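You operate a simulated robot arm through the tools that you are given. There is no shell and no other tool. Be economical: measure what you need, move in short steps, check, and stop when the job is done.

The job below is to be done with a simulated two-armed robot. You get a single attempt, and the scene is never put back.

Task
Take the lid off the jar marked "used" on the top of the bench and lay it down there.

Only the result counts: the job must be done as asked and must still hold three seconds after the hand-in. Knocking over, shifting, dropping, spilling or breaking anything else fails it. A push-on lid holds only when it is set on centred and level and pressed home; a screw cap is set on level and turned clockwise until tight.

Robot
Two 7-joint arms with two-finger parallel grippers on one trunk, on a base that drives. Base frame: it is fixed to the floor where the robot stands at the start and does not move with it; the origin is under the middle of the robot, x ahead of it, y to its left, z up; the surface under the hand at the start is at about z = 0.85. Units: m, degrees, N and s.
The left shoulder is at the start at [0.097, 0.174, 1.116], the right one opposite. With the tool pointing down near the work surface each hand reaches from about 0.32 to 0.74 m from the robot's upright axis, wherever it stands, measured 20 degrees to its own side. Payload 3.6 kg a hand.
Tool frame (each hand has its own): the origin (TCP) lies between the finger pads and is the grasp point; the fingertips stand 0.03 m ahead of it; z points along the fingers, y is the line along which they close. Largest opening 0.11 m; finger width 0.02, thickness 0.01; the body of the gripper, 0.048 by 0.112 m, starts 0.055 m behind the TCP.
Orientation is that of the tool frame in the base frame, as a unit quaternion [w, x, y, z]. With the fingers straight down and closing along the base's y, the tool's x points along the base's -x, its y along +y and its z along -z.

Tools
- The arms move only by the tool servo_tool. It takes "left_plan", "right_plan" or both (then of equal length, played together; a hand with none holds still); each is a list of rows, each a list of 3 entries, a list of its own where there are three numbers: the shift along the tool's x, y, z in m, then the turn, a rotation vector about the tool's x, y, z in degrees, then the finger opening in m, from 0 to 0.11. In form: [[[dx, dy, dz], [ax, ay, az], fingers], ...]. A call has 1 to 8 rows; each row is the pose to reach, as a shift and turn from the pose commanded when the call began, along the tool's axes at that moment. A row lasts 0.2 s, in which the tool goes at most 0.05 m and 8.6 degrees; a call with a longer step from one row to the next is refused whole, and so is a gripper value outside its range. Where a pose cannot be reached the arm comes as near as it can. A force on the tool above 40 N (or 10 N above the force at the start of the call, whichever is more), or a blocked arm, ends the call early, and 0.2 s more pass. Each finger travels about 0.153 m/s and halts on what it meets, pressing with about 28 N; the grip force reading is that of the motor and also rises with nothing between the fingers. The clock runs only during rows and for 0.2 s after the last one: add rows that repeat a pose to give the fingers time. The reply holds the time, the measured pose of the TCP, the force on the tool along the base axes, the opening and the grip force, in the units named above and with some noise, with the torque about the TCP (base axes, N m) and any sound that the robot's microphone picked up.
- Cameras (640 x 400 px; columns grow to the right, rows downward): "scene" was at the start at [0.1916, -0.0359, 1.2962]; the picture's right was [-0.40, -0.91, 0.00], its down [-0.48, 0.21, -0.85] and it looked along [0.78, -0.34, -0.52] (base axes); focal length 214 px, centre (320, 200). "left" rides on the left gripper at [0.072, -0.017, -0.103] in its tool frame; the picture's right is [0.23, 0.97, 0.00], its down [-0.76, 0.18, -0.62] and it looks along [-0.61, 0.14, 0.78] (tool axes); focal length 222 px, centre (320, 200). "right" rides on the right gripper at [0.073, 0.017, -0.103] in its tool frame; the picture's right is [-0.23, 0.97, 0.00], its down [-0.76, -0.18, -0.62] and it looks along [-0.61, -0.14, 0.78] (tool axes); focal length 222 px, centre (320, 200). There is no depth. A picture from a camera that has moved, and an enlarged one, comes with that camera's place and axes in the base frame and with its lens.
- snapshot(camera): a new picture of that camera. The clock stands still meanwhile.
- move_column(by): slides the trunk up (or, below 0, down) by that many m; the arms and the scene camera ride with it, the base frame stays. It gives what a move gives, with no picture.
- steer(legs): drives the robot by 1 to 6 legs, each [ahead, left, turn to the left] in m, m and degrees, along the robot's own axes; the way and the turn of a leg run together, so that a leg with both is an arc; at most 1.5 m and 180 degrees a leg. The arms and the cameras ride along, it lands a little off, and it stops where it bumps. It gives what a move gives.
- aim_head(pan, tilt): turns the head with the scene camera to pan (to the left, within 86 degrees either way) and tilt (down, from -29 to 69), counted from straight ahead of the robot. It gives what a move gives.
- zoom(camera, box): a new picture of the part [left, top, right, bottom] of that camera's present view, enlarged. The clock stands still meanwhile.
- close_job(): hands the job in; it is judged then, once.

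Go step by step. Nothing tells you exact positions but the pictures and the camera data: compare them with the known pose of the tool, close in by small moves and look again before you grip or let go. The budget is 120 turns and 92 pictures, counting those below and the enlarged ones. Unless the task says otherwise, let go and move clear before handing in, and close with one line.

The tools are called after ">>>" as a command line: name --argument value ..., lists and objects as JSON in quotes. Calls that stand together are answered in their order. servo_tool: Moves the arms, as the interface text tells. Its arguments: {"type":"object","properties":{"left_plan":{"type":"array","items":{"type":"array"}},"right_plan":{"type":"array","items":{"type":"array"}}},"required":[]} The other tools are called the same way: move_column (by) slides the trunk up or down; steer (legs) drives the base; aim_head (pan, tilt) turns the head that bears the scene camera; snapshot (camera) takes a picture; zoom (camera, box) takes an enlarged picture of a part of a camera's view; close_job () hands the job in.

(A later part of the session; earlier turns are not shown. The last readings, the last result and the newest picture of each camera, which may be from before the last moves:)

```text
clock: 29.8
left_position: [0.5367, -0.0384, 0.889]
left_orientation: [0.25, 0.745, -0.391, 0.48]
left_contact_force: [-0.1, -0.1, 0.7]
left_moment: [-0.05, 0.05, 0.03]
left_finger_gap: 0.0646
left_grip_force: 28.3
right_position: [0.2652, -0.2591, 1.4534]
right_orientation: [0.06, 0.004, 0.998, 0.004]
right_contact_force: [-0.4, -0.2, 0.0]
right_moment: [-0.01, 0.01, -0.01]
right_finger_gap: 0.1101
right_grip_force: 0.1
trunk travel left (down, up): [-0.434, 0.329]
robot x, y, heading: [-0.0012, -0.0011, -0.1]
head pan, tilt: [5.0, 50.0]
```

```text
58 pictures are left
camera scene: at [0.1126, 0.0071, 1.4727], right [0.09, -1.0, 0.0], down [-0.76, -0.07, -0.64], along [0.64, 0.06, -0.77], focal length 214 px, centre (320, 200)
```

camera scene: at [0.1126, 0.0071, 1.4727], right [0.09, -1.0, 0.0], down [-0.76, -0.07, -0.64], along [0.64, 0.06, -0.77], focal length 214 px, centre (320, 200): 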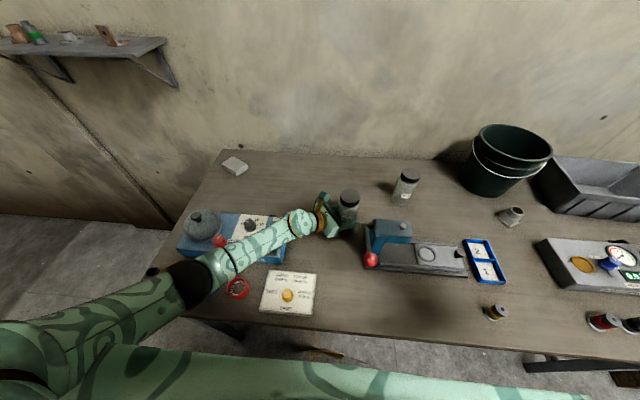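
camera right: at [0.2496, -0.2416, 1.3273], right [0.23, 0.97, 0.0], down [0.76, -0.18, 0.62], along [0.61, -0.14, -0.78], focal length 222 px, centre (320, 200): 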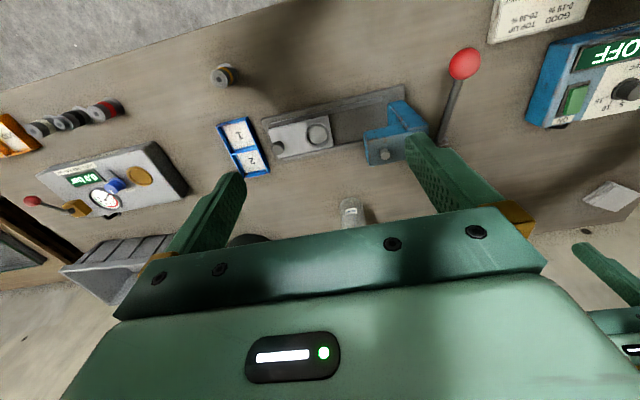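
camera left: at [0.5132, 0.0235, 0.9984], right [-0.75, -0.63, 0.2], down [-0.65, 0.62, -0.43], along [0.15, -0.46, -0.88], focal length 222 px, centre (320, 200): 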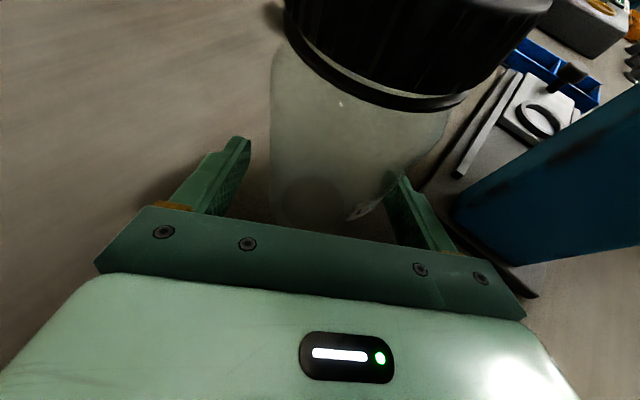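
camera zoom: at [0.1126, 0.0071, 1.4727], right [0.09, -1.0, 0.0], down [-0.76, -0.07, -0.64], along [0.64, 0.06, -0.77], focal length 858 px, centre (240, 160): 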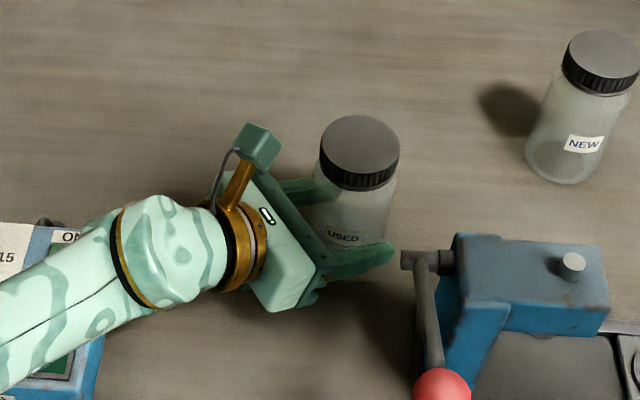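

The left hand holds the jar body firmly (0.0646 m). I bring the right hand down and level, then over to above the lid.

>>> servo_tool --right_plan '[[[-0.008, 0.012, 0.03], [0, 2, 0], 0.09], [[-0.017, 0.025, 0.06], [0, 4, 0], 0.09], [[-0.026, 0.037, 0.09], [0, 6.9, 0], 0.09], [[-0.035, 0.05, 0.125], [0, 6.9, 0], 0.09], [[-0.035, 0.05, 0.125], [0, 6.9, 0], 0.09]]'

```text
clock: 31.0
left_position: [0.5367, -0.0382, 0.8901]
left_orientation: [0.251, 0.744, -0.391, 0.48]
left_contact_force: [0.8, -0.5, 0.1]
left_moment: [-0.07, 0.05, 0.02]
left_finger_gap: 0.0645
left_grip_force: 28.2
right_position: [0.3152, -0.2042, 1.3355]
right_orientation: [0.0, 0.004, 1.0, 0.004]
right_contact_force: [-0.4, -0.7, 0.7]
right_moment: [0.0, -0.02, 0.0]
right_finger_gap: 0.0902
right_grip_force: 0.1
trunk travel left (down, up): [-0.434, 0.329]
robot x, y, heading: [-0.002, -0.002, -0.0]
head pan, tilt: [5.0, 50.0]
```

The right hand is level. Now I move it to above the lid at z = 1.12.

>>> servo_tool --right_plan '[[[-0.028, 0.02, 0.027], [0, 0, 0], 0.09], [[-0.057, 0.04, 0.054], [0, 0, 0], 0.09], [[-0.085, 0.06, 0.081], [0, 0, 0], 0.09], [[-0.114, 0.08, 0.108], [0, 0, 0], 0.09], [[-0.142, 0.1, 0.135], [0, 0, 0], 0.09], [[-0.17, 0.12, 0.162], [0, 0, 0], 0.09], [[-0.199, 0.139, 0.189], [0, 0, 0], 0.09], [[-0.227, 0.157, 0.215], [0, 0, 0], 0.09]]'

>>> snapshot --camera "right"

>>> snapshot --camera "scene"

```text
clock: 32.8
left_position: [0.537, -0.0383, 0.8883]
left_orientation: [0.25, 0.745, -0.39, 0.48]
left_contact_force: [0.5, 0.0, -0.9]
left_moment: [-0.03, 0.02, 0.0]
left_finger_gap: 0.064
left_grip_force: 28.0
right_position: [0.4655, -0.1596, 1.1502]
right_orientation: [0.0, 0.003, 1.0, 0.005]
right_contact_force: [-0.1, 0.7, -0.1]
right_moment: [-0.01, 0.01, 0.02]
right_finger_gap: 0.0899
right_grip_force: 0.1
right hand out of reach, approached as far as the arm can: row 4, 5, 6, 7, 8
trunk travel left (down, up): [-0.434, 0.329]
robot x, y, heading: [0.0032, -0.0062, 0.0]
head pan, tilt: [5.0, 50.0]
```

```text
57 pictures are left
camera right: at [0.3945, -0.1427, 1.2543], right [0.23, 0.97, 0.01], down [0.76, -0.19, 0.62], along [0.61, -0.14, -0.78], focal length 222 px, centre (320, 200)
```

right: 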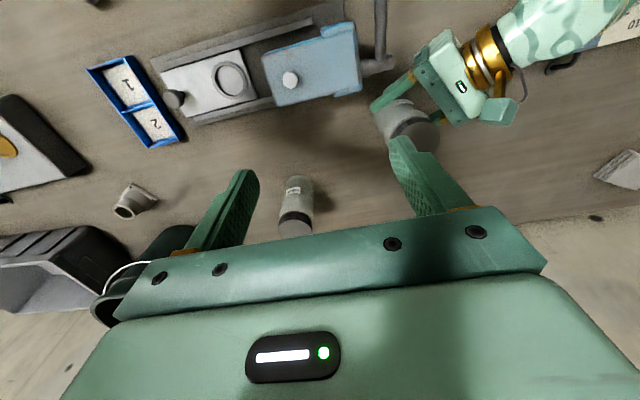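

```text
56 pictures are left
camera scene: at [0.1129, 0.0071, 1.4727], right [0.09, -1.0, 0.0], down [-0.76, -0.07, -0.64], along [0.64, 0.06, -0.77], focal length 214 px, centre (320, 200)
```

scene: 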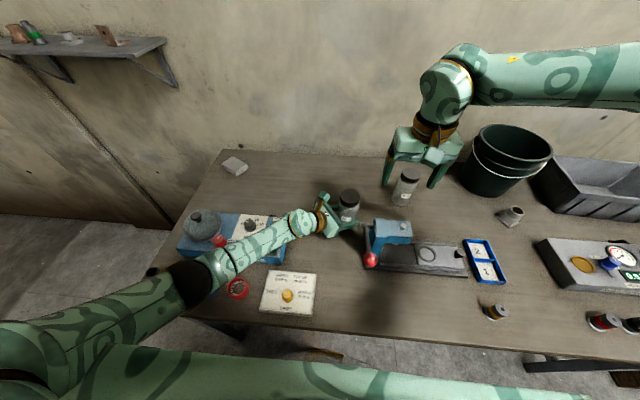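

The arm probably hit a wrist limit. I turn the right hand clockwise, which I want as unscrewing travel anyway, and look for reach from there.

>>> servo_tool --right_plan '[[[0, 0, 0], [0, 0, 8], 0.09], [[0, 0, 0], [0, 0, 16], 0.09], [[0, 0, 0], [0, 0, 24], 0.09], [[0, 0, 0], [0, 0, 32], 0.09], [[0, 0, 0], [0, 0, 40], 0.09], [[0, 0, 0], [0, 0, 48], 0.09], [[0, 0, 0], [0, 0, 56], 0.09], [[0, 0, 0], [0, 0, 60], 0.09]]'

```text
clock: 34.6
left_position: [0.537, -0.0385, 0.889]
left_orientation: [0.25, 0.745, -0.391, 0.479]
left_contact_force: [0.8, -0.4, -0.7]
left_moment: [0.01, 0.02, 0.02]
left_finger_gap: 0.0641
left_grip_force: 28.2
right_position: [0.4667, -0.156, 1.1557]
right_orientation: [-0.003, 0.504, 0.863, 0.004]
right_contact_force: [0.5, -0.3, 0.8]
right_moment: [0.02, -0.02, -0.01]
right_finger_gap: 0.0901
right_grip_force: 0.0
trunk travel left (down, up): [-0.434, 0.329]
robot x, y, heading: [-0.0002, -0.0005, -0.0]
head pan, tilt: [5.0, 50.0]
```

That worked. I move on to above the lid.

>>> servo_tool --right_plan '[[[0.015, 0.03, 0.009], [0, 0, 0], 0.09], [[0.029, 0.06, 0.018], [0, 0, 0], 0.09], [[0.044, 0.09, 0.027], [0, 0, 0], 0.09], [[0.058, 0.119, 0.036], [0, 0, 0], 0.09], [[0.058, 0.119, 0.036], [0, 0, 0], 0.09]]'

>>> snapshot --camera "right"

>>> snapshot --camera "scene"

```text
clock: 35.8
left_position: [0.5367, -0.0394, 0.8894]
left_orientation: [0.25, 0.745, -0.391, 0.479]
left_contact_force: [-0.4, 0.3, -0.1]
left_moment: [0.02, -0.02, 0.01]
left_finger_gap: 0.0643
left_grip_force: 27.9
right_position: [0.4635, -0.1578, 1.1526]
right_orientation: [-0.003, 0.504, 0.864, 0.004]
right_contact_force: [-0.3, -0.3, 0.2]
right_moment: [0.01, 0.02, 0.0]
right_finger_gap: 0.0902
right_grip_force: 0.1
right hand out of reach, approached as far as the arm can: row 1, 2, 3, 4, 5
trunk travel left (down, up): [-0.434, 0.329]
robot x, y, heading: [0.002, -0.0001, 0.0]
head pan, tilt: [5.0, 50.0]
```

```text
55 pictures are left
camera right: at [0.4443, -0.0873, 1.2569], right [0.96, 0.28, 0.0], down [0.22, -0.76, 0.62], along [0.18, -0.59, -0.79], focal length 222 px, centre (320, 200)
```

right: 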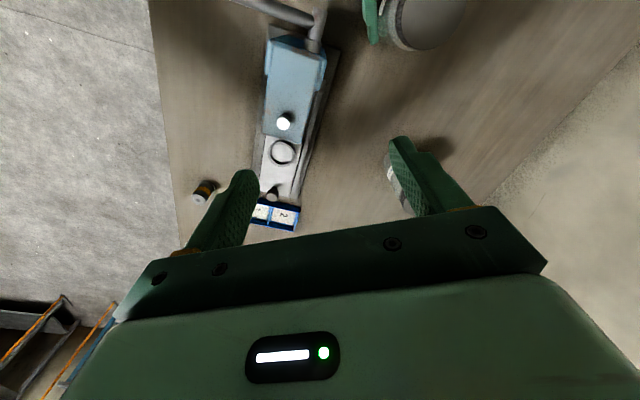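

```text
54 pictures are left
camera scene: at [0.1129, 0.0072, 1.4727], right [0.09, -1.0, 0.0], down [-0.76, -0.07, -0.64], along [0.64, 0.06, -0.77], focal length 214 px, centre (320, 200)
```

scene: 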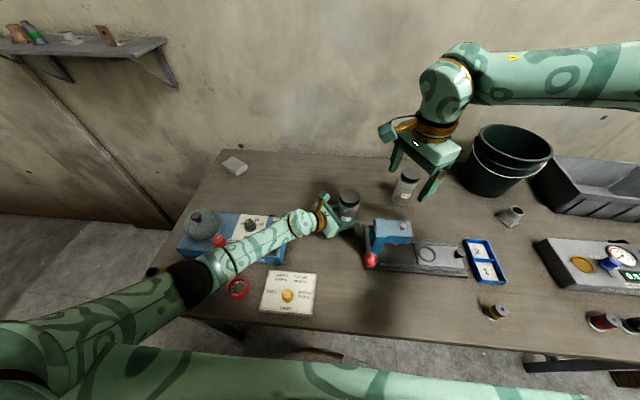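

The arm is still limited at this height. I try lower and sideways separately to find a way through.

>>> servo_tool --right_plan '[[[0, 0, 0.03], [0, 0, 0], 0.09], [[0, 0, 0.06], [0, 0, 0], 0.09], [[0, 0, 0.08], [0, 0, 0], 0.09]]'

>>> servo_tool --right_plan '[[[0.026, 0.015, 0], [0, 0, 0], 0.09], [[0.052, 0.03, 0], [0, 0, 0], 0.09], [[0.07, 0.04, 0], [0, 0, 0], 0.09]]'

```text
clock: 36.6
left_position: [0.5367, -0.0381, 0.8895]
left_orientation: [0.249, 0.746, -0.39, 0.479]
left_contact_force: [-0.3, 0.3, -0.2]
left_moment: [0.01, 0.02, -0.03]
left_finger_gap: 0.0642
left_grip_force: 28.5
right_position: [0.4515, -0.1769, 1.0823]
right_orientation: [-0.001, 0.503, 0.864, 0.006]
right_contact_force: [-0.5, -0.7, -0.8]
right_moment: [-0.01, 0.03, -0.01]
right_finger_gap: 0.0899
right_grip_force: 0.1
right hand out of reach, approached as far as the arm can: row 1, 2, 3
trunk travel left (down, up): [-0.434, 0.329]
robot x, y, heading: [-0.0004, 0.0003, 0.1]
head pan, tilt: [5.0, 50.0]
```

```text
clock: 37.4
left_position: [0.5375, -0.0385, 0.8898]
left_orientation: [0.251, 0.745, -0.391, 0.479]
left_contact_force: [0.1, -0.9, 0.5]
left_moment: [0.06, 0.03, -0.01]
left_finger_gap: 0.0643
left_grip_force: 27.8
right_position: [0.4275, -0.151, 1.1071]
right_orientation: [-0.003, 0.504, 0.864, 0.004]
right_contact_force: [-0.6, 0.0, 0.7]
right_moment: [0.03, -0.01, 0.0]
right_finger_gap: 0.0898
right_grip_force: 0.1
right hand out of reach, approached as far as the arm can: row 1, 2, 3
trunk travel left (down, up): [-0.434, 0.329]
robot x, y, heading: [0.0021, -0.0003, -0.3]
head pan, tilt: [5.0, 50.0]
```

The boundary looks like an arm-posture limit, so I back up higher and approach from above and nearer the middle instead.

>>> servo_tool --right_plan '[[[0, 0, -0.04], [0, 0, 0], 0.09], [[0, 0, -0.08], [0, 0, 0], 0.09], [[0, 0, -0.12], [0, 0, 0], 0.09], [[0, 0, -0.16], [0, 0, 0], 0.09], [[0, 0, -0.18], [0, 0, 0], 0.09]]'

>>> servo_tool --right_plan '[[[0.025, 0.025, 0], [0, 0, 0], 0.09], [[0.05, 0.05, 0], [0, 0, 0], 0.09], [[0.05, 0.08, 0], [0, 0, 0], 0.09], [[0.05, 0.11, 0], [0, 0, 0], 0.09], [[0.05, 0.14, 0], [0, 0, 0], 0.09]]'

>>> snapshot --camera "scene"

```text
clock: 38.6
left_position: [0.5377, -0.0377, 0.8899]
left_orientation: [0.25, 0.745, -0.39, 0.48]
left_contact_force: [0.0, 0.0, 0.5]
left_moment: [-0.02, 0.01, 0.02]
left_finger_gap: 0.0644
left_grip_force: 28.0
right_position: [0.4277, -0.1514, 1.2867]
right_orientation: [-0.002, 0.504, 0.864, 0.004]
right_contact_force: [0.7, -0.5, -0.7]
right_moment: [-0.01, 0.03, -0.01]
right_finger_gap: 0.0899
right_grip_force: 0.1
trunk travel left (down, up): [-0.434, 0.329]
robot x, y, heading: [-0.0023, 0.0028, 0.0]
head pan, tilt: [5.0, 50.0]
```

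```text
clock: 39.8
left_position: [0.5371, -0.0381, 0.8895]
left_orientation: [0.25, 0.745, -0.391, 0.48]
left_contact_force: [0.3, 0.3, -0.5]
left_moment: [0.0, 0.0, -0.01]
left_finger_gap: 0.0641
left_grip_force: 28.6
right_position: [0.4375, -0.1374, 1.2798]
right_orientation: [-0.002, 0.505, 0.863, 0.005]
right_contact_force: [-0.5, 0.0, -0.1]
right_moment: [0.02, -0.02, 0.0]
right_finger_gap: 0.09
right_grip_force: 0.0
right hand out of reach, approached as far as the arm can: row 1, 2, 3, 4, 5
trunk travel left (down, up): [-0.434, 0.329]
robot x, y, heading: [0.0007, 0.0015, -0.1]
head pan, tilt: [5.0, 50.0]
```

```text
53 pictures are left
camera scene: at [0.113, 0.0071, 1.4727], right [0.09, -1.0, 0.0], down [-0.76, -0.07, -0.64], along [0.64, 0.06, -0.77], focal length 214 px, centre (320, 200)
```

scene: 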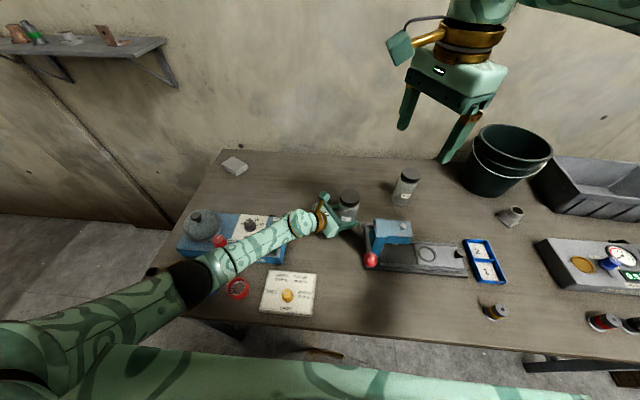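

I test whether yaw is the limit: turn the right hand back to 0° here and push forward.

>>> servo_tool --right_plan '[[[0, 0, 0], [0, 0, -8], 0.09], [[0, 0, 0], [0, 0, -16], 0.09], [[0, 0, 0], [0, 0, -24], 0.09], [[0, 0, 0], [0, 0, -32], 0.09], [[0, 0, 0], [0, 0, -40], 0.09], [[0, 0, 0], [0, 0, -48], 0.09], [[0, 0, 0], [0, 0, -56], 0.09], [[0, 0, 0], [0, 0, -60], 0.09]]'

>>> servo_tool --right_plan '[[[-0.03, 0, 0], [0, 0, 0], 0.09], [[-0.06, 0, 0], [0, 0, 0], 0.09], [[-0.09, 0, 0], [0, 0, 0], 0.09]]'

>>> servo_tool --right_plan '[[[0, 0.03, 0], [0, 0, 0], 0.09], [[0, 0.06, 0], [0, 0, 0], 0.09], [[0, 0.09, 0], [0, 0, 0], 0.09]]'

```text
clock: 41.6
left_position: [0.5378, -0.0381, 0.8896]
left_orientation: [0.25, 0.745, -0.39, 0.48]
left_contact_force: [-0.6, -0.5, -0.8]
left_moment: [-0.01, 0.01, 0.0]
left_finger_gap: 0.0643
left_grip_force: 27.8
right_position: [0.4366, -0.1371, 1.2798]
right_orientation: [0.0, 0.004, 1.0, 0.007]
right_contact_force: [-0.5, -0.1, -0.3]
right_moment: [0.01, -0.03, -0.02]
right_finger_gap: 0.0899
right_grip_force: 0.1
trunk travel left (down, up): [-0.434, 0.329]
robot x, y, heading: [0.001, -0.001, 0.2]
head pan, tilt: [5.0, 50.0]
```

```text
clock: 42.4
left_position: [0.5373, -0.0395, 0.8901]
left_orientation: [0.249, 0.746, -0.39, 0.479]
left_contact_force: [1.2, -1.0, -0.3]
left_moment: [0.04, 0.04, 0.02]
left_finger_gap: 0.0641
left_grip_force: 28.1
right_position: [0.4902, -0.183, 1.2992]
right_orientation: [-0.001, 0.003, 1.0, 0.006]
right_contact_force: [0.1, -0.8, -1.1]
right_moment: [0.04, 0.03, 0.03]
right_finger_gap: 0.0899
right_grip_force: 0.1
right hand out of reach, approached as far as the arm can: row 1, 2, 3
trunk travel left (down, up): [-0.434, 0.329]
robot x, y, heading: [0.0004, -0.0001, -0.3]
head pan, tilt: [5.0, 50.0]
```

```text
clock: 43.2
left_position: [0.5364, -0.0378, 0.8897]
left_orientation: [0.249, 0.745, -0.39, 0.48]
left_contact_force: [-0.4, 0.0, 0.8]
left_moment: [0.01, 0.02, 0.01]
left_finger_gap: 0.0642
left_grip_force: 28.2
right_position: [0.4856, -0.1774, 1.2998]
right_orientation: [0.0, 0.004, 1.0, 0.006]
right_contact_force: [-0.7, -0.3, -0.4]
right_moment: [-0.02, -0.02, -0.02]
right_finger_gap: 0.0899
right_grip_force: 0.0
right hand out of reach, approached as far as the arm can: row 1, 2, 3
trunk travel left (down, up): [-0.434, 0.329]
robot x, y, heading: [-0.0012, 0.0006, -0.0]
head pan, tilt: [5.0, 50.0]
```

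Forward motion slides off to the right, which points to an arm-posture limit. I try going back, up and inwards to the mirror image of the left arm's start pose, and then forward.

>>> servo_tool --right_plan '[[[0.04, -0.01, -0.02], [0, 0, 0], 0.09], [[0.08, -0.02, -0.04], [0, 0, 0], 0.09], [[0.12, -0.03, -0.07], [0, 0, 0], 0.09], [[0.145, 0.0, -0.09], [0, 0, 0], 0.09], [[0.145, 0.04, -0.1], [0, 0, 0], 0.09], [[0.13, 0.08, -0.1], [0, 0, 0], 0.09], [[0.11, 0.1, -0.1], [0, 0, 0], 0.09], [[0.084, 0.1, -0.1], [0, 0, 0], 0.09]]'

>>> aim_head --pan -40 --tilt 20

>>> snapshot --camera "scene"

```text
refused: row 3 steps farther than a row can; nothing moved
```

```text
clock: 44.4
left_position: [0.5368, -0.0381, 0.8891]
left_orientation: [0.25, 0.745, -0.39, 0.48]
left_contact_force: [0.5, 0.2, 0.7]
left_moment: [0.01, -0.01, 0.0]
left_finger_gap: 0.0639
left_grip_force: 27.8
right_position: [0.4865, -0.1788, 1.3013]
right_orientation: [0.0, 0.004, 1.0, 0.006]
right_contact_force: [-0.7, 0.2, 0.3]
right_moment: [-0.01, -0.02, 0.0]
right_finger_gap: 0.09
right_grip_force: 0.0
trunk travel left (down, up): [-0.434, 0.329]
robot x, y, heading: [0.0007, -0.0019, -0.1]
head pan, tilt: [-40.0, 20.0]
```

```text
52 pictures are left
camera scene: at [0.1077, -0.0594, 1.5182], right [-0.64, -0.77, 0.0], down [-0.26, 0.22, -0.94], along [0.72, -0.6, -0.34], focal length 214 px, centre (320, 200)
```

scene: 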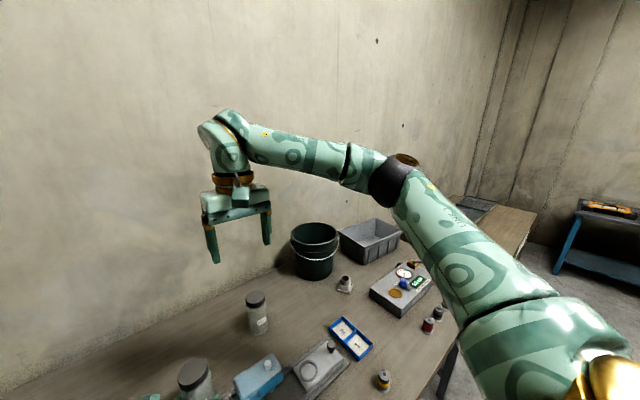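

The right elbow sits far out to the right, and it needs to swing inwards. I take the hand back and up to the mirrored start pose with smaller steps.

>>> servo_tool --right_plan '[[[0.04, -0.02, -0.015], [0, 0, 0], 0.09], [[0.08, -0.04, -0.03], [0, 0, 0], 0.09], [[0.12, -0.06, -0.045], [0, 0, 0], 0.09], [[0.16, -0.08, -0.055], [0, 0, 0], 0.09], [[0.17, -0.08, -0.1], [0, 0, 0], 0.09], [[0.17, -0.08, -0.1], [0, 0, 0], 0.09]]'

>>> servo_tool --right_plan '[[[0, 0.04, 0], [0, 0, 0], 0.09], [[0, 0.08, 0], [0, 0, 0], 0.09], [[0, 0.12, 0], [0, 0, 0], 0.09], [[0, 0.16, 0], [0, 0, 0], 0.09]]'

>>> servo_tool --right_plan '[[[-0.04, 0, 0.01], [0, 0, 0], 0.09], [[-0.08, 0, 0.02], [0, 0, 0], 0.09], [[-0.12, 0, 0.03], [0, 0, 0], 0.09], [[-0.16, 0, 0.04], [0, 0, 0], 0.09]]'

>>> snapshot --camera "scene"

```text
clock: 45.8
left_position: [0.5363, -0.0395, 0.8891]
left_orientation: [0.249, 0.745, -0.391, 0.479]
left_contact_force: [-0.7, -0.1, -0.5]
left_moment: [-0.02, 0.03, 0.0]
left_finger_gap: 0.064
left_grip_force: 28.4
right_position: [0.3129, -0.263, 1.3973]
right_orientation: [-0.001, 0.005, 1.0, 0.005]
right_contact_force: [0.1, 0.6, -0.5]
right_moment: [0.0, 0.0, -0.01]
right_finger_gap: 0.09
right_grip_force: 0.0
trunk travel left (down, up): [-0.434, 0.329]
robot x, y, heading: [0.0029, -0.0008, -0.0]
head pan, tilt: [-40.0, 20.0]
```

```text
clock: 46.8
left_position: [0.5374, -0.0392, 0.8891]
left_orientation: [0.249, 0.746, -0.39, 0.479]
left_contact_force: [-0.8, -0.8, -0.8]
left_moment: [0.01, -0.03, 0.02]
left_finger_gap: 0.0638
left_grip_force: 27.8
right_position: [0.315, -0.1232, 1.3978]
right_orientation: [0.0, 0.005, 1.0, 0.005]
right_contact_force: [-0.4, 0.0, 0.4]
right_moment: [-0.02, -0.02, -0.01]
right_finger_gap: 0.0899
right_grip_force: 0.1
right hand out of reach, approached as far as the arm can: row 4
trunk travel left (down, up): [-0.434, 0.329]
robot x, y, heading: [0.0008, 0.0024, -0.3]
head pan, tilt: [-40.0, 20.0]
```

```text
clock: 47.8
left_position: [0.5384, -0.0385, 0.8887]
left_orientation: [0.249, 0.746, -0.39, 0.48]
left_contact_force: [0.1, 0.4, -2.2]
left_moment: [0.02, -0.01, 0.0]
left_finger_gap: 0.0638
left_grip_force: 28.2
right_position: [0.4573, -0.1736, 1.3487]
right_orientation: [0.0, 0.004, 1.0, 0.005]
right_contact_force: [0.1, -0.4, -0.2]
right_moment: [-0.02, 0.02, -0.03]
right_finger_gap: 0.0899
right_grip_force: 0.0
right hand out of reach, approached as far as the arm can: row 1, 2, 3, 4
trunk travel left (down, up): [-0.434, 0.329]
robot x, y, heading: [0.0016, 0.0017, -0.0]
head pan, tilt: [-40.0, 20.0]
```

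```text
51 pictures are left
camera scene: at [0.108, -0.0602, 1.5182], right [-0.64, -0.77, 0.0], down [-0.26, 0.22, -0.94], along [0.72, -0.6, -0.34], focal length 214 px, centre (320, 200)
```

scene: 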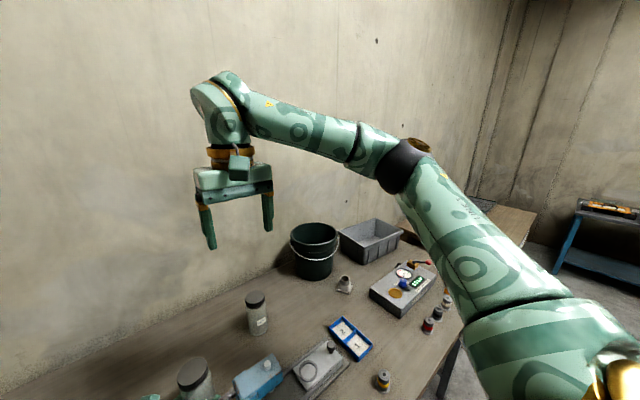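

The right hand seems limited to about 20° on its own side, and the jar lies at -5°. I release the jar, back the left hand out and up, and then turn the robot left so that both hands can reach.

>>> servo_tool --left_plan '[[[0, 0, 0], [0, 0, 0], 0.075], [[0, 0, 0], [0, 0, 0], 0.09], [[0, 0, -0.03], [0, 0, 0], 0.09], [[0, 0, -0.07], [0, 0, 0], 0.09], [[0, 0, -0.11], [0, 0, 0], 0.09], [[0.04, 0, -0.11], [0, 0, 0], 0.09], [[0.08, 0, -0.11], [0, 0, 0], 0.09], [[0.12, 0, -0.11], [0, 0, 0], 0.09]]'

>>> steer --legs '[[0, 0, 18]]'

>>> aim_head --pan -20 --tilt 45

>>> snapshot --camera "scene"

```text
clock: 49.5
left_position: [0.5069, 0.0005, 1.0456]
left_orientation: [0.248, 0.746, -0.39, 0.479]
left_contact_force: [0.0, 0.4, 0.0]
left_moment: [-0.02, 0.01, 0.0]
left_finger_gap: 0.0901
left_grip_force: 0.0
right_position: [0.4566, -0.1724, 1.3471]
right_orientation: [-0.001, 0.004, 1.0, 0.005]
right_contact_force: [-0.2, -0.3, -0.6]
right_moment: [0.03, -0.01, -0.02]
right_finger_gap: 0.0901
right_grip_force: 0.0
trunk travel left (down, up): [-0.434, 0.329]
robot x, y, heading: [0.0015, -0.0036, 0.0]
head pan, tilt: [-40.0, 20.0]
```

```text
clock: 51.0
left_position: [0.4817, 0.1559, 1.045]
left_orientation: [0.171, 0.797, -0.269, 0.513]
left_contact_force: [0.5, -0.2, 0.2]
left_moment: [0.0, -0.02, 0.0]
left_finger_gap: 0.0902
left_grip_force: 0.0
right_position: [0.4871, -0.0233, 1.3479]
right_orientation: [-0.001, -0.153, 0.988, 0.005]
right_contact_force: [-0.1, 0.4, 0.0]
right_moment: [-0.04, 0.03, 0.04]
right_finger_gap: 0.0899
right_grip_force: 0.0
trunk travel left (down, up): [-0.434, 0.329]
robot x, y, heading: [0.0013, 0.0002, 18.0]
head pan, tilt: [-40.0, 20.0]
```

```text
clock: 51.8
left_position: [0.4809, 0.1569, 1.0462]
left_orientation: [0.173, 0.797, -0.27, 0.512]
left_contact_force: [1.3, -0.4, 0.1]
left_moment: [-0.01, 0.02, -0.04]
left_finger_gap: 0.0903
left_grip_force: 0.1
right_position: [0.4856, -0.0234, 1.3483]
right_orientation: [0.0, -0.153, 0.988, 0.006]
right_contact_force: [-0.8, 0.3, -1.0]
right_moment: [-0.02, 0.01, 0.01]
right_finger_gap: 0.0902
right_grip_force: 0.0
trunk travel left (down, up): [-0.434, 0.329]
robot x, y, heading: [0.0015, 0.0003, 18.0]
head pan, tilt: [-20.0, 45.0]
```

```text
50 pictures are left
camera scene: at [0.1156, 0.0085, 1.4797], right [-0.04, -1.0, 0.0], down [-0.71, 0.03, -0.71], along [0.71, -0.03, -0.71], focal length 214 px, centre (320, 200)
```

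scene: 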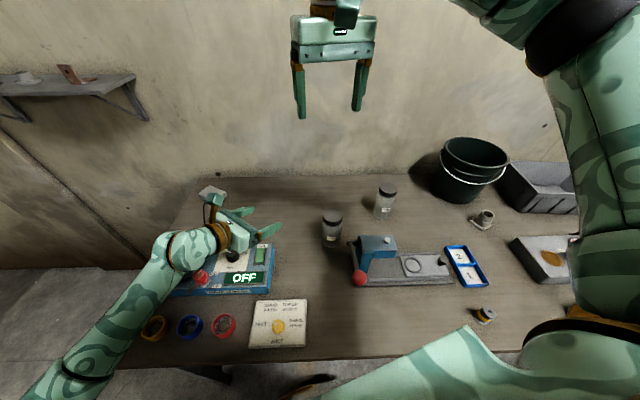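

The robot turned cleanly and the jar is still standing. I bring the right hand above the lid to test its reach.

>>> servo_tool --right_plan '[[[-0.008, -0.007, 0.038], [0, 0, 0], 0.09], [[-0.016, -0.013, 0.076], [0, 0, 0], 0.09], [[-0.023, -0.02, 0.114], [0, 0, 0], 0.09], [[-0.031, -0.027, 0.152], [0, 0, 0], 0.09], [[-0.039, -0.033, 0.19], [0, 0, 0], 0.09], [[-0.0466, -0.0396, 0.228], [0, 0, 0], 0.09], [[-0.0466, -0.0396, 0.228], [0, 0, 0], 0.09]]'

>>> servo_tool --right_plan '[[[0, 0, 0], [0, 0, 8], 0.09], [[0, 0, 0], [0, 0, 16], 0.09], [[0, 0, 0], [0, 0, 24], 0.09], [[0, 0, 0], [0, 0, 32], 0.09], [[0, 0, 0], [0, 0, 40], 0.09], [[0, 0, 0], [0, 0, 48], 0.09], [[0, 0, 0], [0, 0, 56], 0.09], [[0, 0, 0], [0, 0, 64], 0.09]]'

>>> snapshot --camera "scene"

```text
clock: 53.4
left_position: [0.4818, 0.1561, 1.0465]
left_orientation: [0.171, 0.797, -0.269, 0.514]
left_contact_force: [1.2, -0.3, 0.1]
left_moment: [0.0, 0.0, 0.02]
left_finger_gap: 0.0898
left_grip_force: 0.1
right_position: [0.5436, -0.0454, 1.1211]
right_orientation: [-0.002, -0.153, 0.988, 0.005]
right_contact_force: [-0.1, 0.0, 0.3]
right_moment: [0.04, -0.01, 0.01]
right_finger_gap: 0.09
right_grip_force: 0.1
trunk travel left (down, up): [-0.434, 0.329]
robot x, y, heading: [0.0011, 0.0007, 18.1]
head pan, tilt: [-20.0, 45.0]
```

```text
clock: 55.2
left_position: [0.4825, 0.1573, 1.0459]
left_orientation: [0.173, 0.796, -0.27, 0.513]
left_contact_force: [-1.2, 0.3, -0.6]
left_moment: [-0.03, -0.03, -0.01]
left_finger_gap: 0.0902
left_grip_force: 0.1
right_position: [0.5435, -0.0443, 1.1199]
right_orientation: [-0.004, 0.395, 0.919, 0.003]
right_contact_force: [0.5, 0.2, -0.7]
right_moment: [-0.03, 0.02, -0.04]
right_finger_gap: 0.0897
right_grip_force: 0.0
trunk travel left (down, up): [-0.434, 0.329]
robot x, y, heading: [-0.0034, 0.0013, 18.0]
head pan, tilt: [-20.0, 45.0]
```

```text
49 pictures are left
camera scene: at [0.1156, 0.0087, 1.4796], right [-0.04, -1.0, 0.0], down [-0.71, 0.03, -0.71], along [0.71, -0.03, -0.71], focal length 214 px, centre (320, 200)
```

scene: 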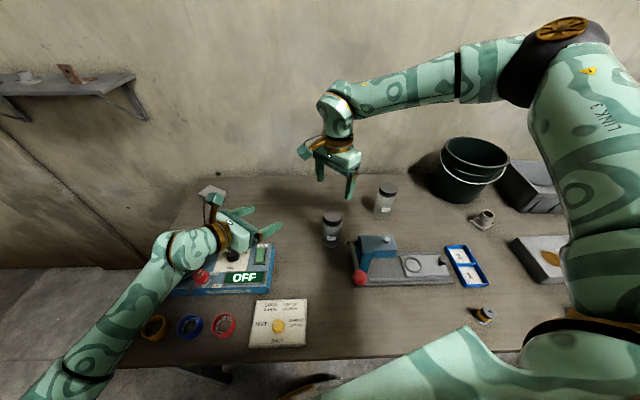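

The right hand reaches the lid position now. I look through its camera to centre it.

>>> snapshot --camera "right"

```text
48 pictures are left
camera right: at [0.5068, 0.0184, 1.2236], right [0.86, 0.5, 0.0], down [0.4, -0.68, 0.62], along [0.31, -0.53, -0.79], focal length 222 px, centre (320, 200)
```

right: 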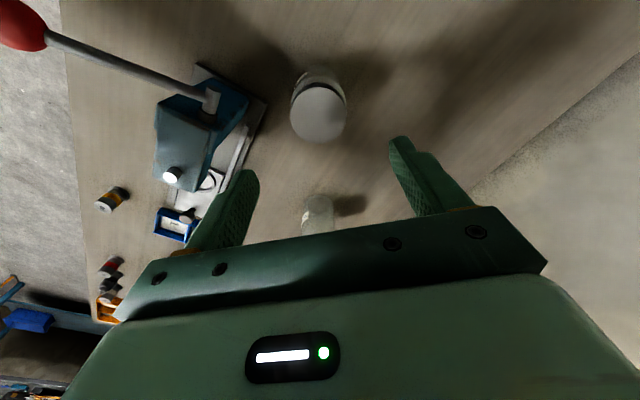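

The lid is confirmed at (0.542, -0.047). I yaw the left hand 20° clockwise and bring it nearer to the standoff.

>>> servo_tool --left_plan '[[[-0.003, 0.015, 0.014], [-6, 0, 2.8], 0.09], [[-0.006, 0.03, 0.028], [-12, 0, 5.6], 0.09], [[-0.009, 0.0455, 0.042], [-18.1, 0, 8.5], 0.09], [[-0.009, 0.0455, 0.042], [-18.1, 0, 8.5], 0.09]]'

>>> snapshot --camera "scene"

```text
clock: 56.2
left_position: [0.4806, 0.0998, 1.0198]
left_orientation: [0.257, 0.738, -0.405, 0.475]
left_contact_force: [0.7, 1.0, 0.1]
left_moment: [0.0, -0.01, 0.04]
left_finger_gap: 0.09
left_grip_force: 0.0
right_position: [0.5423, -0.0438, 1.1192]
right_orientation: [-0.003, 0.395, 0.919, 0.003]
right_contact_force: [-1.0, 0.0, 0.5]
right_moment: [0.0, 0.0, -0.02]
right_finger_gap: 0.0901
right_grip_force: 0.0
trunk travel left (down, up): [-0.434, 0.329]
robot x, y, heading: [0.0014, 0.0001, 17.9]
head pan, tilt: [-20.0, 45.0]
```

```text
47 pictures are left
camera scene: at [0.1152, 0.0089, 1.4796], right [-0.04, -1.0, 0.0], down [-0.71, 0.03, -0.71], along [0.71, -0.03, -0.71], focal length 214 px, centre (320, 200)
```

scene: 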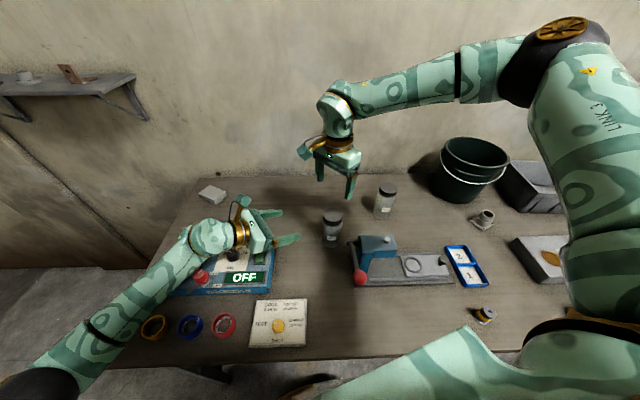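

The orientation is right, so I go to the standoff.

>>> servo_tool --left_plan '[[[-0.019, 0.0095, 0.026], [0, 0, 0], 0.09], [[-0.038, 0.019, 0.052], [0, 0, 0], 0.09], [[-0.0566, 0.0287, 0.078], [0, 0, 0], 0.09], [[-0.0566, 0.0287, 0.078], [0, 0, 0], 0.09]]'

>>> snapshot --camera "left"

>>> zoom --camera "scene" --box '[180, 160, 420, 310]'

```text
clock: 57.2
left_position: [0.4837, 0.0457, 0.9347]
left_orientation: [0.257, 0.738, -0.405, 0.475]
left_contact_force: [-0.1, 0.3, 0.6]
left_moment: [-0.02, 0.0, 0.01]
left_finger_gap: 0.0902
left_grip_force: 0.0
right_position: [0.5437, -0.0432, 1.1188]
right_orientation: [-0.003, 0.396, 0.918, 0.004]
right_contact_force: [0.4, -0.6, -0.3]
right_moment: [0.02, 0.04, -0.01]
right_finger_gap: 0.09
right_grip_force: 0.1
trunk travel left (down, up): [-0.434, 0.329]
robot x, y, heading: [0.001, 0.0016, 17.9]
head pan, tilt: [-20.0, 45.0]
```

```text
46 pictures are left
camera left: at [0.4622, 0.1069, 1.0433], right [-0.77, -0.61, 0.2], down [-0.63, 0.65, -0.43], along [0.13, -0.46, -0.88], focal length 222 px, centre (320, 200)
```

left: 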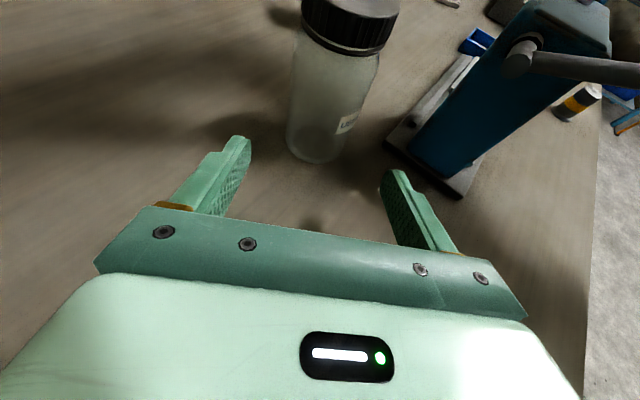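

```text
2.67 times, centred on (300, 235) of scene
camera zoom: at [0.1153, 0.0091, 1.4796], right [-0.04, -1.0, 0.0], down [-0.71, 0.02, -0.71], along [0.71, -0.03, -0.71], focal length 572 px, centre (373, 107)
```

zoom: 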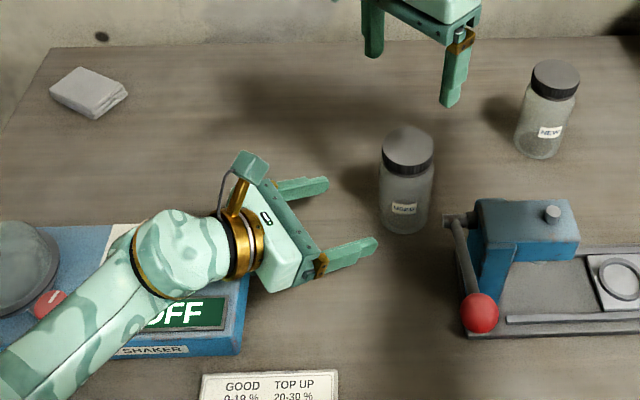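

The view is aligned as before. I advance onto the jar body and stop short of gripping.

>>> servo_tool --left_plan '[[[0, 0.001, 0.03], [0, 0, 0], 0.09], [[0, 0.0015, 0.06], [0, 0, 0], 0.09], [[0.0007, 0.0015, 0.09], [0, 0, 0], 0.09], [[0.0007, 0.0015, 0.1095], [0, 0, 0], 0.09], [[0.0007, 0.0015, 0.1095], [0, 0, 0], 0.09]]'

>>> zoom --camera "scene" --box '[180, 160, 420, 310]'

>>> snapshot --camera "left"

```text
clock: 58.4
left_position: [0.5318, -0.0335, 0.8952]
left_orientation: [0.257, 0.738, -0.404, 0.476]
left_contact_force: [-0.2, 0.3, 1.1]
left_moment: [-0.02, 0.01, -0.02]
left_finger_gap: 0.0901
left_grip_force: 0.1
left hand out of reach, approached as far as the arm can: row 4, 5
right_position: [0.5427, -0.0435, 1.1196]
right_orientation: [-0.004, 0.395, 0.919, 0.003]
right_contact_force: [-0.2, 0.4, -0.4]
right_moment: [0.04, 0.02, 0.0]
right_finger_gap: 0.09
right_grip_force: 0.0
trunk travel left (down, up): [-0.434, 0.329]
robot x, y, heading: [-0.0015, 0.002, 17.9]
head pan, tilt: [-20.0, 45.0]
```

```text
2.67 times, centred on (300, 235) of scene
camera zoom: at [0.1156, 0.0087, 1.4796], right [-0.04, -1.0, 0.0], down [-0.71, 0.03, -0.71], along [0.71, -0.03, -0.71], focal length 572 px, centre (373, 107)
```

zoom: 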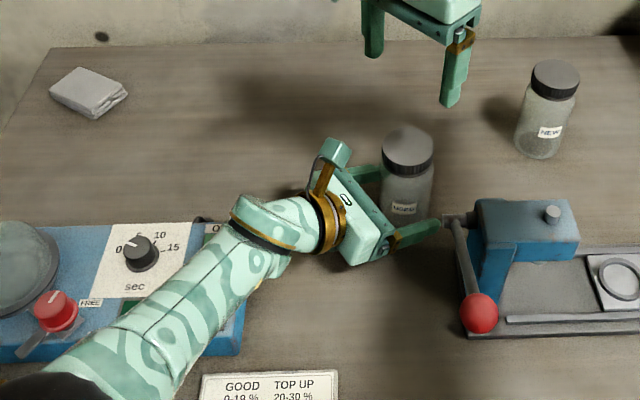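

```text
43 pictures are left
camera left: at [0.5105, 0.0283, 1.0044], right [-0.77, -0.61, 0.2], down [-0.62, 0.65, -0.43], along [0.13, -0.46, -0.88], focal length 222 px, centre (320, 200)
```

left: 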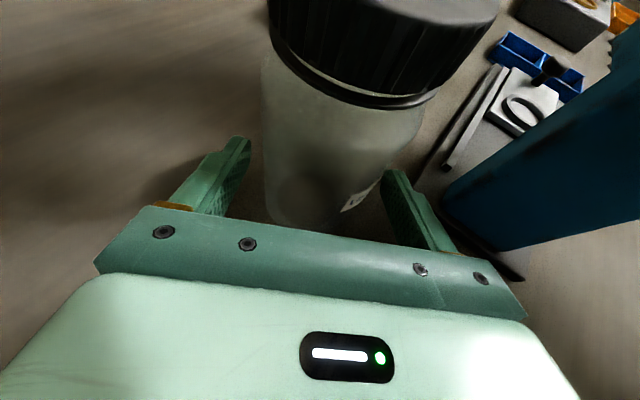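

The left arm is at its reach limit, but the jar axis lies about 19 mm ahead of the TCP, still on the pads. I close on the body.

>>> servo_tool --left_plan '[[[0, 0, 0], [0, 0, 0], 0.08], [[0, 0, 0], [0, 0, 0], 0.072], [[0, 0, 0], [0, 0, 0], 0.066], [[0, 0, 0], [0, 0, 0], 0.06], [[0, 0, 0], [0, 0, 0], 0.05], [[0, 0, 0], [0, 0, 0], 0.04]]'

>>> zoom --camera "scene" --box '[180, 160, 420, 310]'

>>> snapshot --camera "right"

```text
clock: 59.8
left_position: [0.5326, -0.0347, 0.8963]
left_orientation: [0.258, 0.737, -0.405, 0.475]
left_contact_force: [-0.5, 0.4, 0.5]
left_moment: [-0.05, 0.03, -0.05]
left_finger_gap: 0.0631
left_grip_force: 27.9
right_position: [0.5429, -0.0442, 1.1188]
right_orientation: [-0.004, 0.395, 0.919, 0.004]
right_contact_force: [0.1, 0.4, 0.8]
right_moment: [0.01, 0.0, -0.02]
right_finger_gap: 0.0903
right_grip_force: 0.0
trunk travel left (down, up): [-0.434, 0.329]
robot x, y, heading: [-0.001, -0.0023, 17.8]
head pan, tilt: [-20.0, 45.0]
```

```text
2.67 times, centred on (300, 235) of scene
camera zoom: at [0.1155, 0.0085, 1.4796], right [-0.04, -1.0, 0.0], down [-0.71, 0.03, -0.71], along [0.71, -0.03, -0.71], focal length 572 px, centre (373, 107)
```

zoom: 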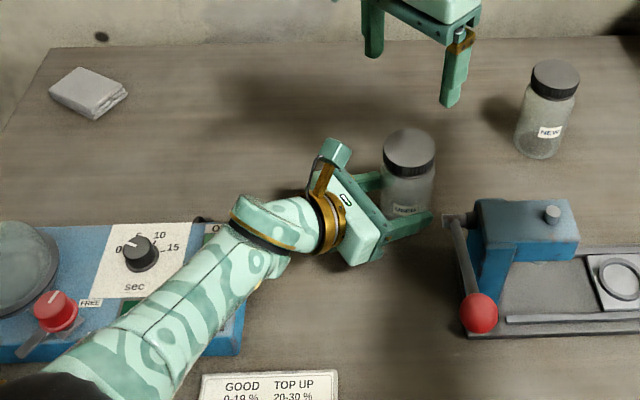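

```text
41 pictures are left
camera right: at [0.5067, 0.0182, 1.2236], right [0.86, 0.51, 0.0], down [0.4, -0.68, 0.62], along [0.31, -0.53, -0.79], focal length 222 px, centre (320, 200)
```

right: 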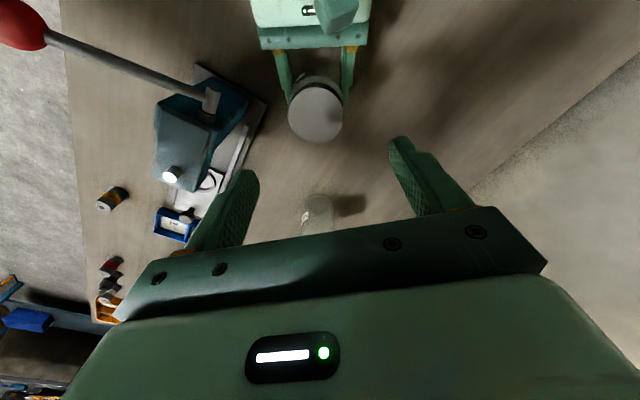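

Both grips look good, and the lid is now at about (0.539, -0.048). I turn the right hand further clockwise for a long unscrewing stroke and recentre it.

>>> servo_tool --right_plan '[[[0, -0.003, 0], [0, 0, 8], 0.08], [[0, -0.0057, 0], [0, 0, 16], 0.08], [[0, -0.0057, 0], [0, 0, 24], 0.08], [[0, -0.0057, 0], [0, 0, 32], 0.08], [[0, -0.0057, 0], [0, 0, 40], 0.08], [[0, -0.0057, 0], [0, 0, 48], 0.08], [[0, -0.0057, 0], [0, 0, 56], 0.08], [[0, -0.0057, 0], [0, 0, 64], 0.08]]'

>>> snapshot --camera "right"

```text
clock: 61.6
left_position: [0.5323, -0.0324, 0.895]
left_orientation: [0.257, 0.738, -0.405, 0.475]
left_contact_force: [-0.9, 0.6, 1.5]
left_moment: [-0.05, 0.13, -0.04]
left_finger_gap: 0.0631
left_grip_force: 27.2
right_position: [0.5391, -0.0477, 1.1196]
right_orientation: [-0.005, 0.822, 0.569, 0.0]
right_contact_force: [0.2, 0.1, -0.5]
right_moment: [0.03, -0.03, 0.02]
right_finger_gap: 0.0797
right_grip_force: 0.1
trunk travel left (down, up): [-0.434, 0.329]
robot x, y, heading: [0.004, -0.0017, 18.1]
head pan, tilt: [-20.0, 45.0]
```

```text
40 pictures are left
camera right: at [0.5809, 0.0114, 1.2236], right [0.83, -0.56, -0.01], down [-0.43, -0.66, 0.62], along [-0.35, -0.51, -0.79], focal length 222 px, centre (320, 200)
```

right: 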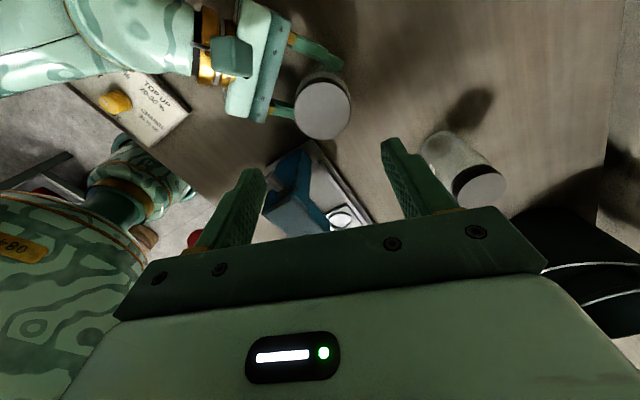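

It is well centred at 110° clockwise. I descend to the lid.

>>> servo_tool --right_plan '[[[0.001, 0.001, 0.035], [0, 0, 0], 0.08], [[0.001, 0.001, 0.07], [0, 0, 0], 0.08], [[0.001, 0.001, 0.1], [0, 0, 0], 0.08], [[0.001, 0.001, 0.128], [0, 0, 0], 0.08], [[0.001, 0.001, 0.128], [0, 0, 0], 0.08]]'

>>> snapshot --camera "right"

>>> zoom --camera "scene" --box '[240, 140, 420, 260]'

```text
clock: 62.8
left_position: [0.5309, -0.0346, 0.8951]
left_orientation: [0.257, 0.738, -0.405, 0.476]
left_contact_force: [0.4, 0.0, 1.0]
left_moment: [-0.07, 0.07, 0.04]
left_finger_gap: 0.0631
left_grip_force: 27.8
right_position: [0.5184, -0.0833, 1.025]
right_orientation: [-0.005, 0.822, 0.57, 0.001]
right_contact_force: [-1.3, -0.2, -0.1]
right_moment: [0.0, 0.03, 0.02]
right_finger_gap: 0.08
right_grip_force: 0.0
right hand out of reach, approached as far as the arm can: row 1, 2, 3, 4, 5
trunk travel left (down, up): [-0.434, 0.329]
robot x, y, heading: [-0.0041, -0.0005, 18.2]
head pan, tilt: [-20.0, 45.0]
```

```text
39 pictures are left
camera right: at [0.5614, -0.0222, 1.1294], right [0.83, -0.55, -0.01], down [-0.43, -0.66, 0.62], along [-0.35, -0.51, -0.79], focal length 222 px, centre (320, 200)
```

right: 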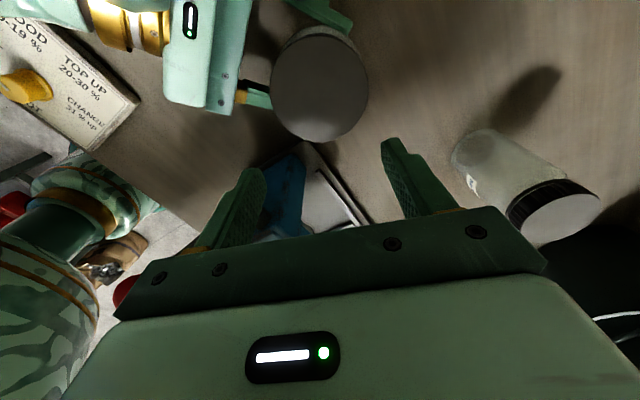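

```text
3.33 times, centred on (330, 200) of scene
camera zoom: at [0.1156, 0.0085, 1.4796], right [-0.04, -1.0, 0.0], down [-0.71, 0.03, -0.71], along [0.71, -0.03, -0.71], focal length 715 px, centre (287, 200)
```

zoom: 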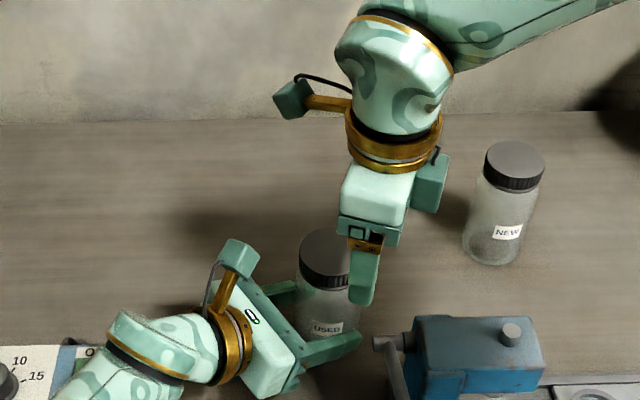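

The right arm slid off at low height, still clear of everything. A slight tilt about the closing axis would keep its wrist in its own zone, so I rise, yaw to align the closing axis and then tilt 18°.

>>> servo_tool --right_plan '[[[0, 0, -0.035], [0, 0, 0], 0.08], [[0, 0, -0.07], [0, 0, -6], 0.08], [[0, 0, -0.095], [0, 0, -14], 0.08], [[0, 0, -0.095], [0, 0, -22], 0.08], [[0, 0, -0.095], [0, 0, -30], 0.08], [[0, 0, -0.095], [0, 0, -38], 0.08]]'

>>> servo_tool --right_plan '[[[0, 0, 0], [0, 6, 0], 0.08], [[0, 0, 0], [0, 12, 0], 0.08], [[0, 0, 0], [0, 18, 0], 0.08], [[0, 0, 0], [0, 18, 0], 0.08]]'

```text
clock: 64.2
left_position: [0.5328, -0.0343, 0.896]
left_orientation: [0.257, 0.738, -0.404, 0.475]
left_contact_force: [-0.6, 0.5, 1.8]
left_moment: [-0.1, 0.12, -0.03]
left_finger_gap: 0.0631
left_grip_force: 28.2
right_position: [0.5186, -0.0856, 1.1216]
right_orientation: [-0.004, 0.591, 0.807, 0.004]
right_contact_force: [1.5, -0.2, -0.1]
right_moment: [-0.03, 0.0, -0.02]
right_finger_gap: 0.0801
right_grip_force: 0.0
trunk travel left (down, up): [-0.434, 0.329]
robot x, y, heading: [-0.0009, 0.0036, 17.9]
head pan, tilt: [-20.0, 45.0]
```

```text
clock: 65.2
left_position: [0.5314, -0.0338, 0.8961]
left_orientation: [0.257, 0.738, -0.405, 0.475]
left_contact_force: [0.5, 0.2, 0.1]
left_moment: [-0.06, 0.07, 0.02]
left_finger_gap: 0.0631
left_grip_force: 27.8
right_position: [0.5188, -0.0852, 1.1214]
right_orientation: [-0.13, 0.584, 0.796, 0.096]
right_contact_force: [-0.4, -0.1, -0.7]
right_moment: [0.0, -0.01, 0.0]
right_finger_gap: 0.0802
right_grip_force: 0.0
trunk travel left (down, up): [-0.434, 0.329]
robot x, y, heading: [0.0018, -0.0022, 17.7]
head pan, tilt: [-20.0, 45.0]
```

The tilt came out as expected, with the closing axis still level. I go to a hover over the lid at z = 1.06.

>>> servo_tool --right_plan '[[[0.001, 0.016, 0.02], [0, 0, 0], 0.08], [[0.0021, 0.0322, 0.04], [0, 0, 0], 0.08], [[0.0021, 0.0322, 0.0656], [0, 0, 0], 0.08], [[0.0021, 0.0322, 0.0656], [0, 0, 0], 0.08]]'

```text
clock: 66.2
left_position: [0.5316, -0.0347, 0.8953]
left_orientation: [0.256, 0.738, -0.404, 0.476]
left_contact_force: [-1.4, -0.7, 1.7]
left_moment: [-0.07, 0.06, -0.01]
left_finger_gap: 0.0631
left_grip_force: 28.5
right_position: [0.5424, -0.0544, 1.0611]
right_orientation: [-0.13, 0.583, 0.796, 0.095]
right_contact_force: [-0.6, -0.2, -0.9]
right_moment: [0.01, -0.02, 0.01]
right_finger_gap: 0.0799
right_grip_force: 0.0
trunk travel left (down, up): [-0.434, 0.329]
robot x, y, heading: [0.0001, 0.0021, 18.0]
head pan, tilt: [-20.0, 45.0]
```

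It reached the hover. I pre-turn 30° clockwise about the vertical, then lower around the lid.

>>> servo_tool --right_plan '[[[0.0004, -0.001, 0], [-2.4, 0, 7.1], 0.08], [[0.0008, -0.0015, 0], [-4.8, 0, 14.2], 0.08], [[0.0012, -0.002, 0], [-7.2, 0, 21.3], 0.08], [[0.0015, -0.003, 0.0005], [-9.6, 0, 28.5], 0.08], [[-0.006, -0.003, 0.0226], [-9.6, 0, 28.5], 0.08], [[-0.0134, -0.003, 0.0447], [-9.6, 0, 28.5], 0.08], [[-0.0208, -0.003, 0.0669], [-9.6, 0, 28.5], 0.08], [[-0.0208, -0.003, 0.0669], [-9.6, 0, 28.5], 0.08]]'

>>> snapshot --camera "right"

>>> zoom --camera "scene" --box '[240, 140, 420, 260]'

```text
clock: 68.0
left_position: [0.5316, -0.0332, 0.8949]
left_orientation: [0.257, 0.738, -0.405, 0.475]
left_contact_force: [-0.4, 0.4, 2.2]
left_moment: [-0.06, 0.08, -0.04]
left_finger_gap: 0.0632
left_grip_force: 27.8
right_position: [0.5352, -0.0606, 1.0023]
right_orientation: [-0.101, 0.77, 0.617, 0.126]
right_contact_force: [0.0, -0.9, 0.0]
right_moment: [0.03, -0.02, -0.04]
right_finger_gap: 0.0801
right_grip_force: 0.0
right hand out of reach, approached as far as the arm can: row 7, 8
trunk travel left (down, up): [-0.434, 0.329]
robot x, y, heading: [-0.0032, -0.0002, 17.8]
head pan, tilt: [-20.0, 45.0]
```

```text
37 pictures are left
camera right: at [0.5593, -0.03, 1.1234], right [0.9, -0.42, -0.07], down [-0.37, -0.86, 0.35], along [-0.21, -0.29, -0.93], focal length 222 px, centre (320, 200)
```

right: 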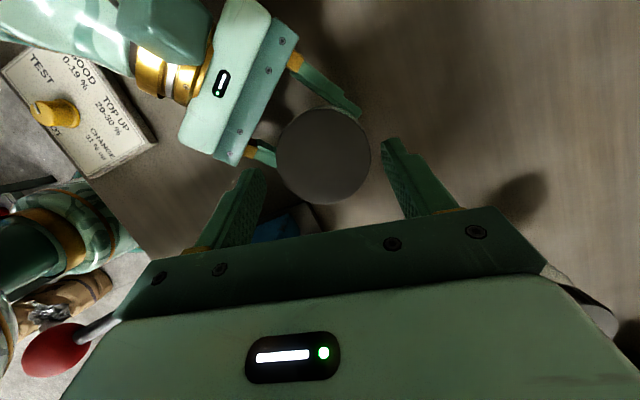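

```text
3.33 times, centred on (330, 200) of scene
camera zoom: at [0.1154, 0.0086, 1.4796], right [-0.04, -1.0, 0.0], down [-0.71, 0.03, -0.71], along [0.71, -0.03, -0.71], focal length 715 px, centre (287, 200)
```

zoom: 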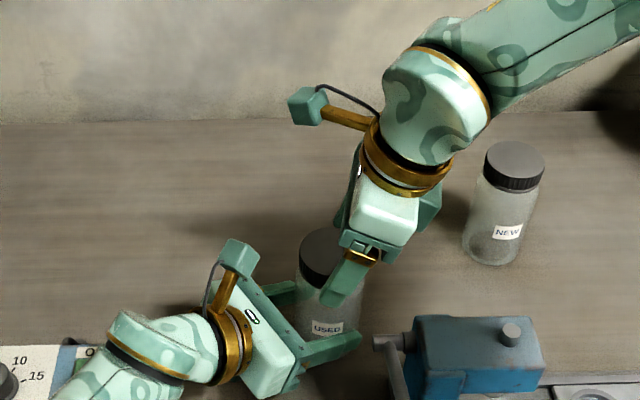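

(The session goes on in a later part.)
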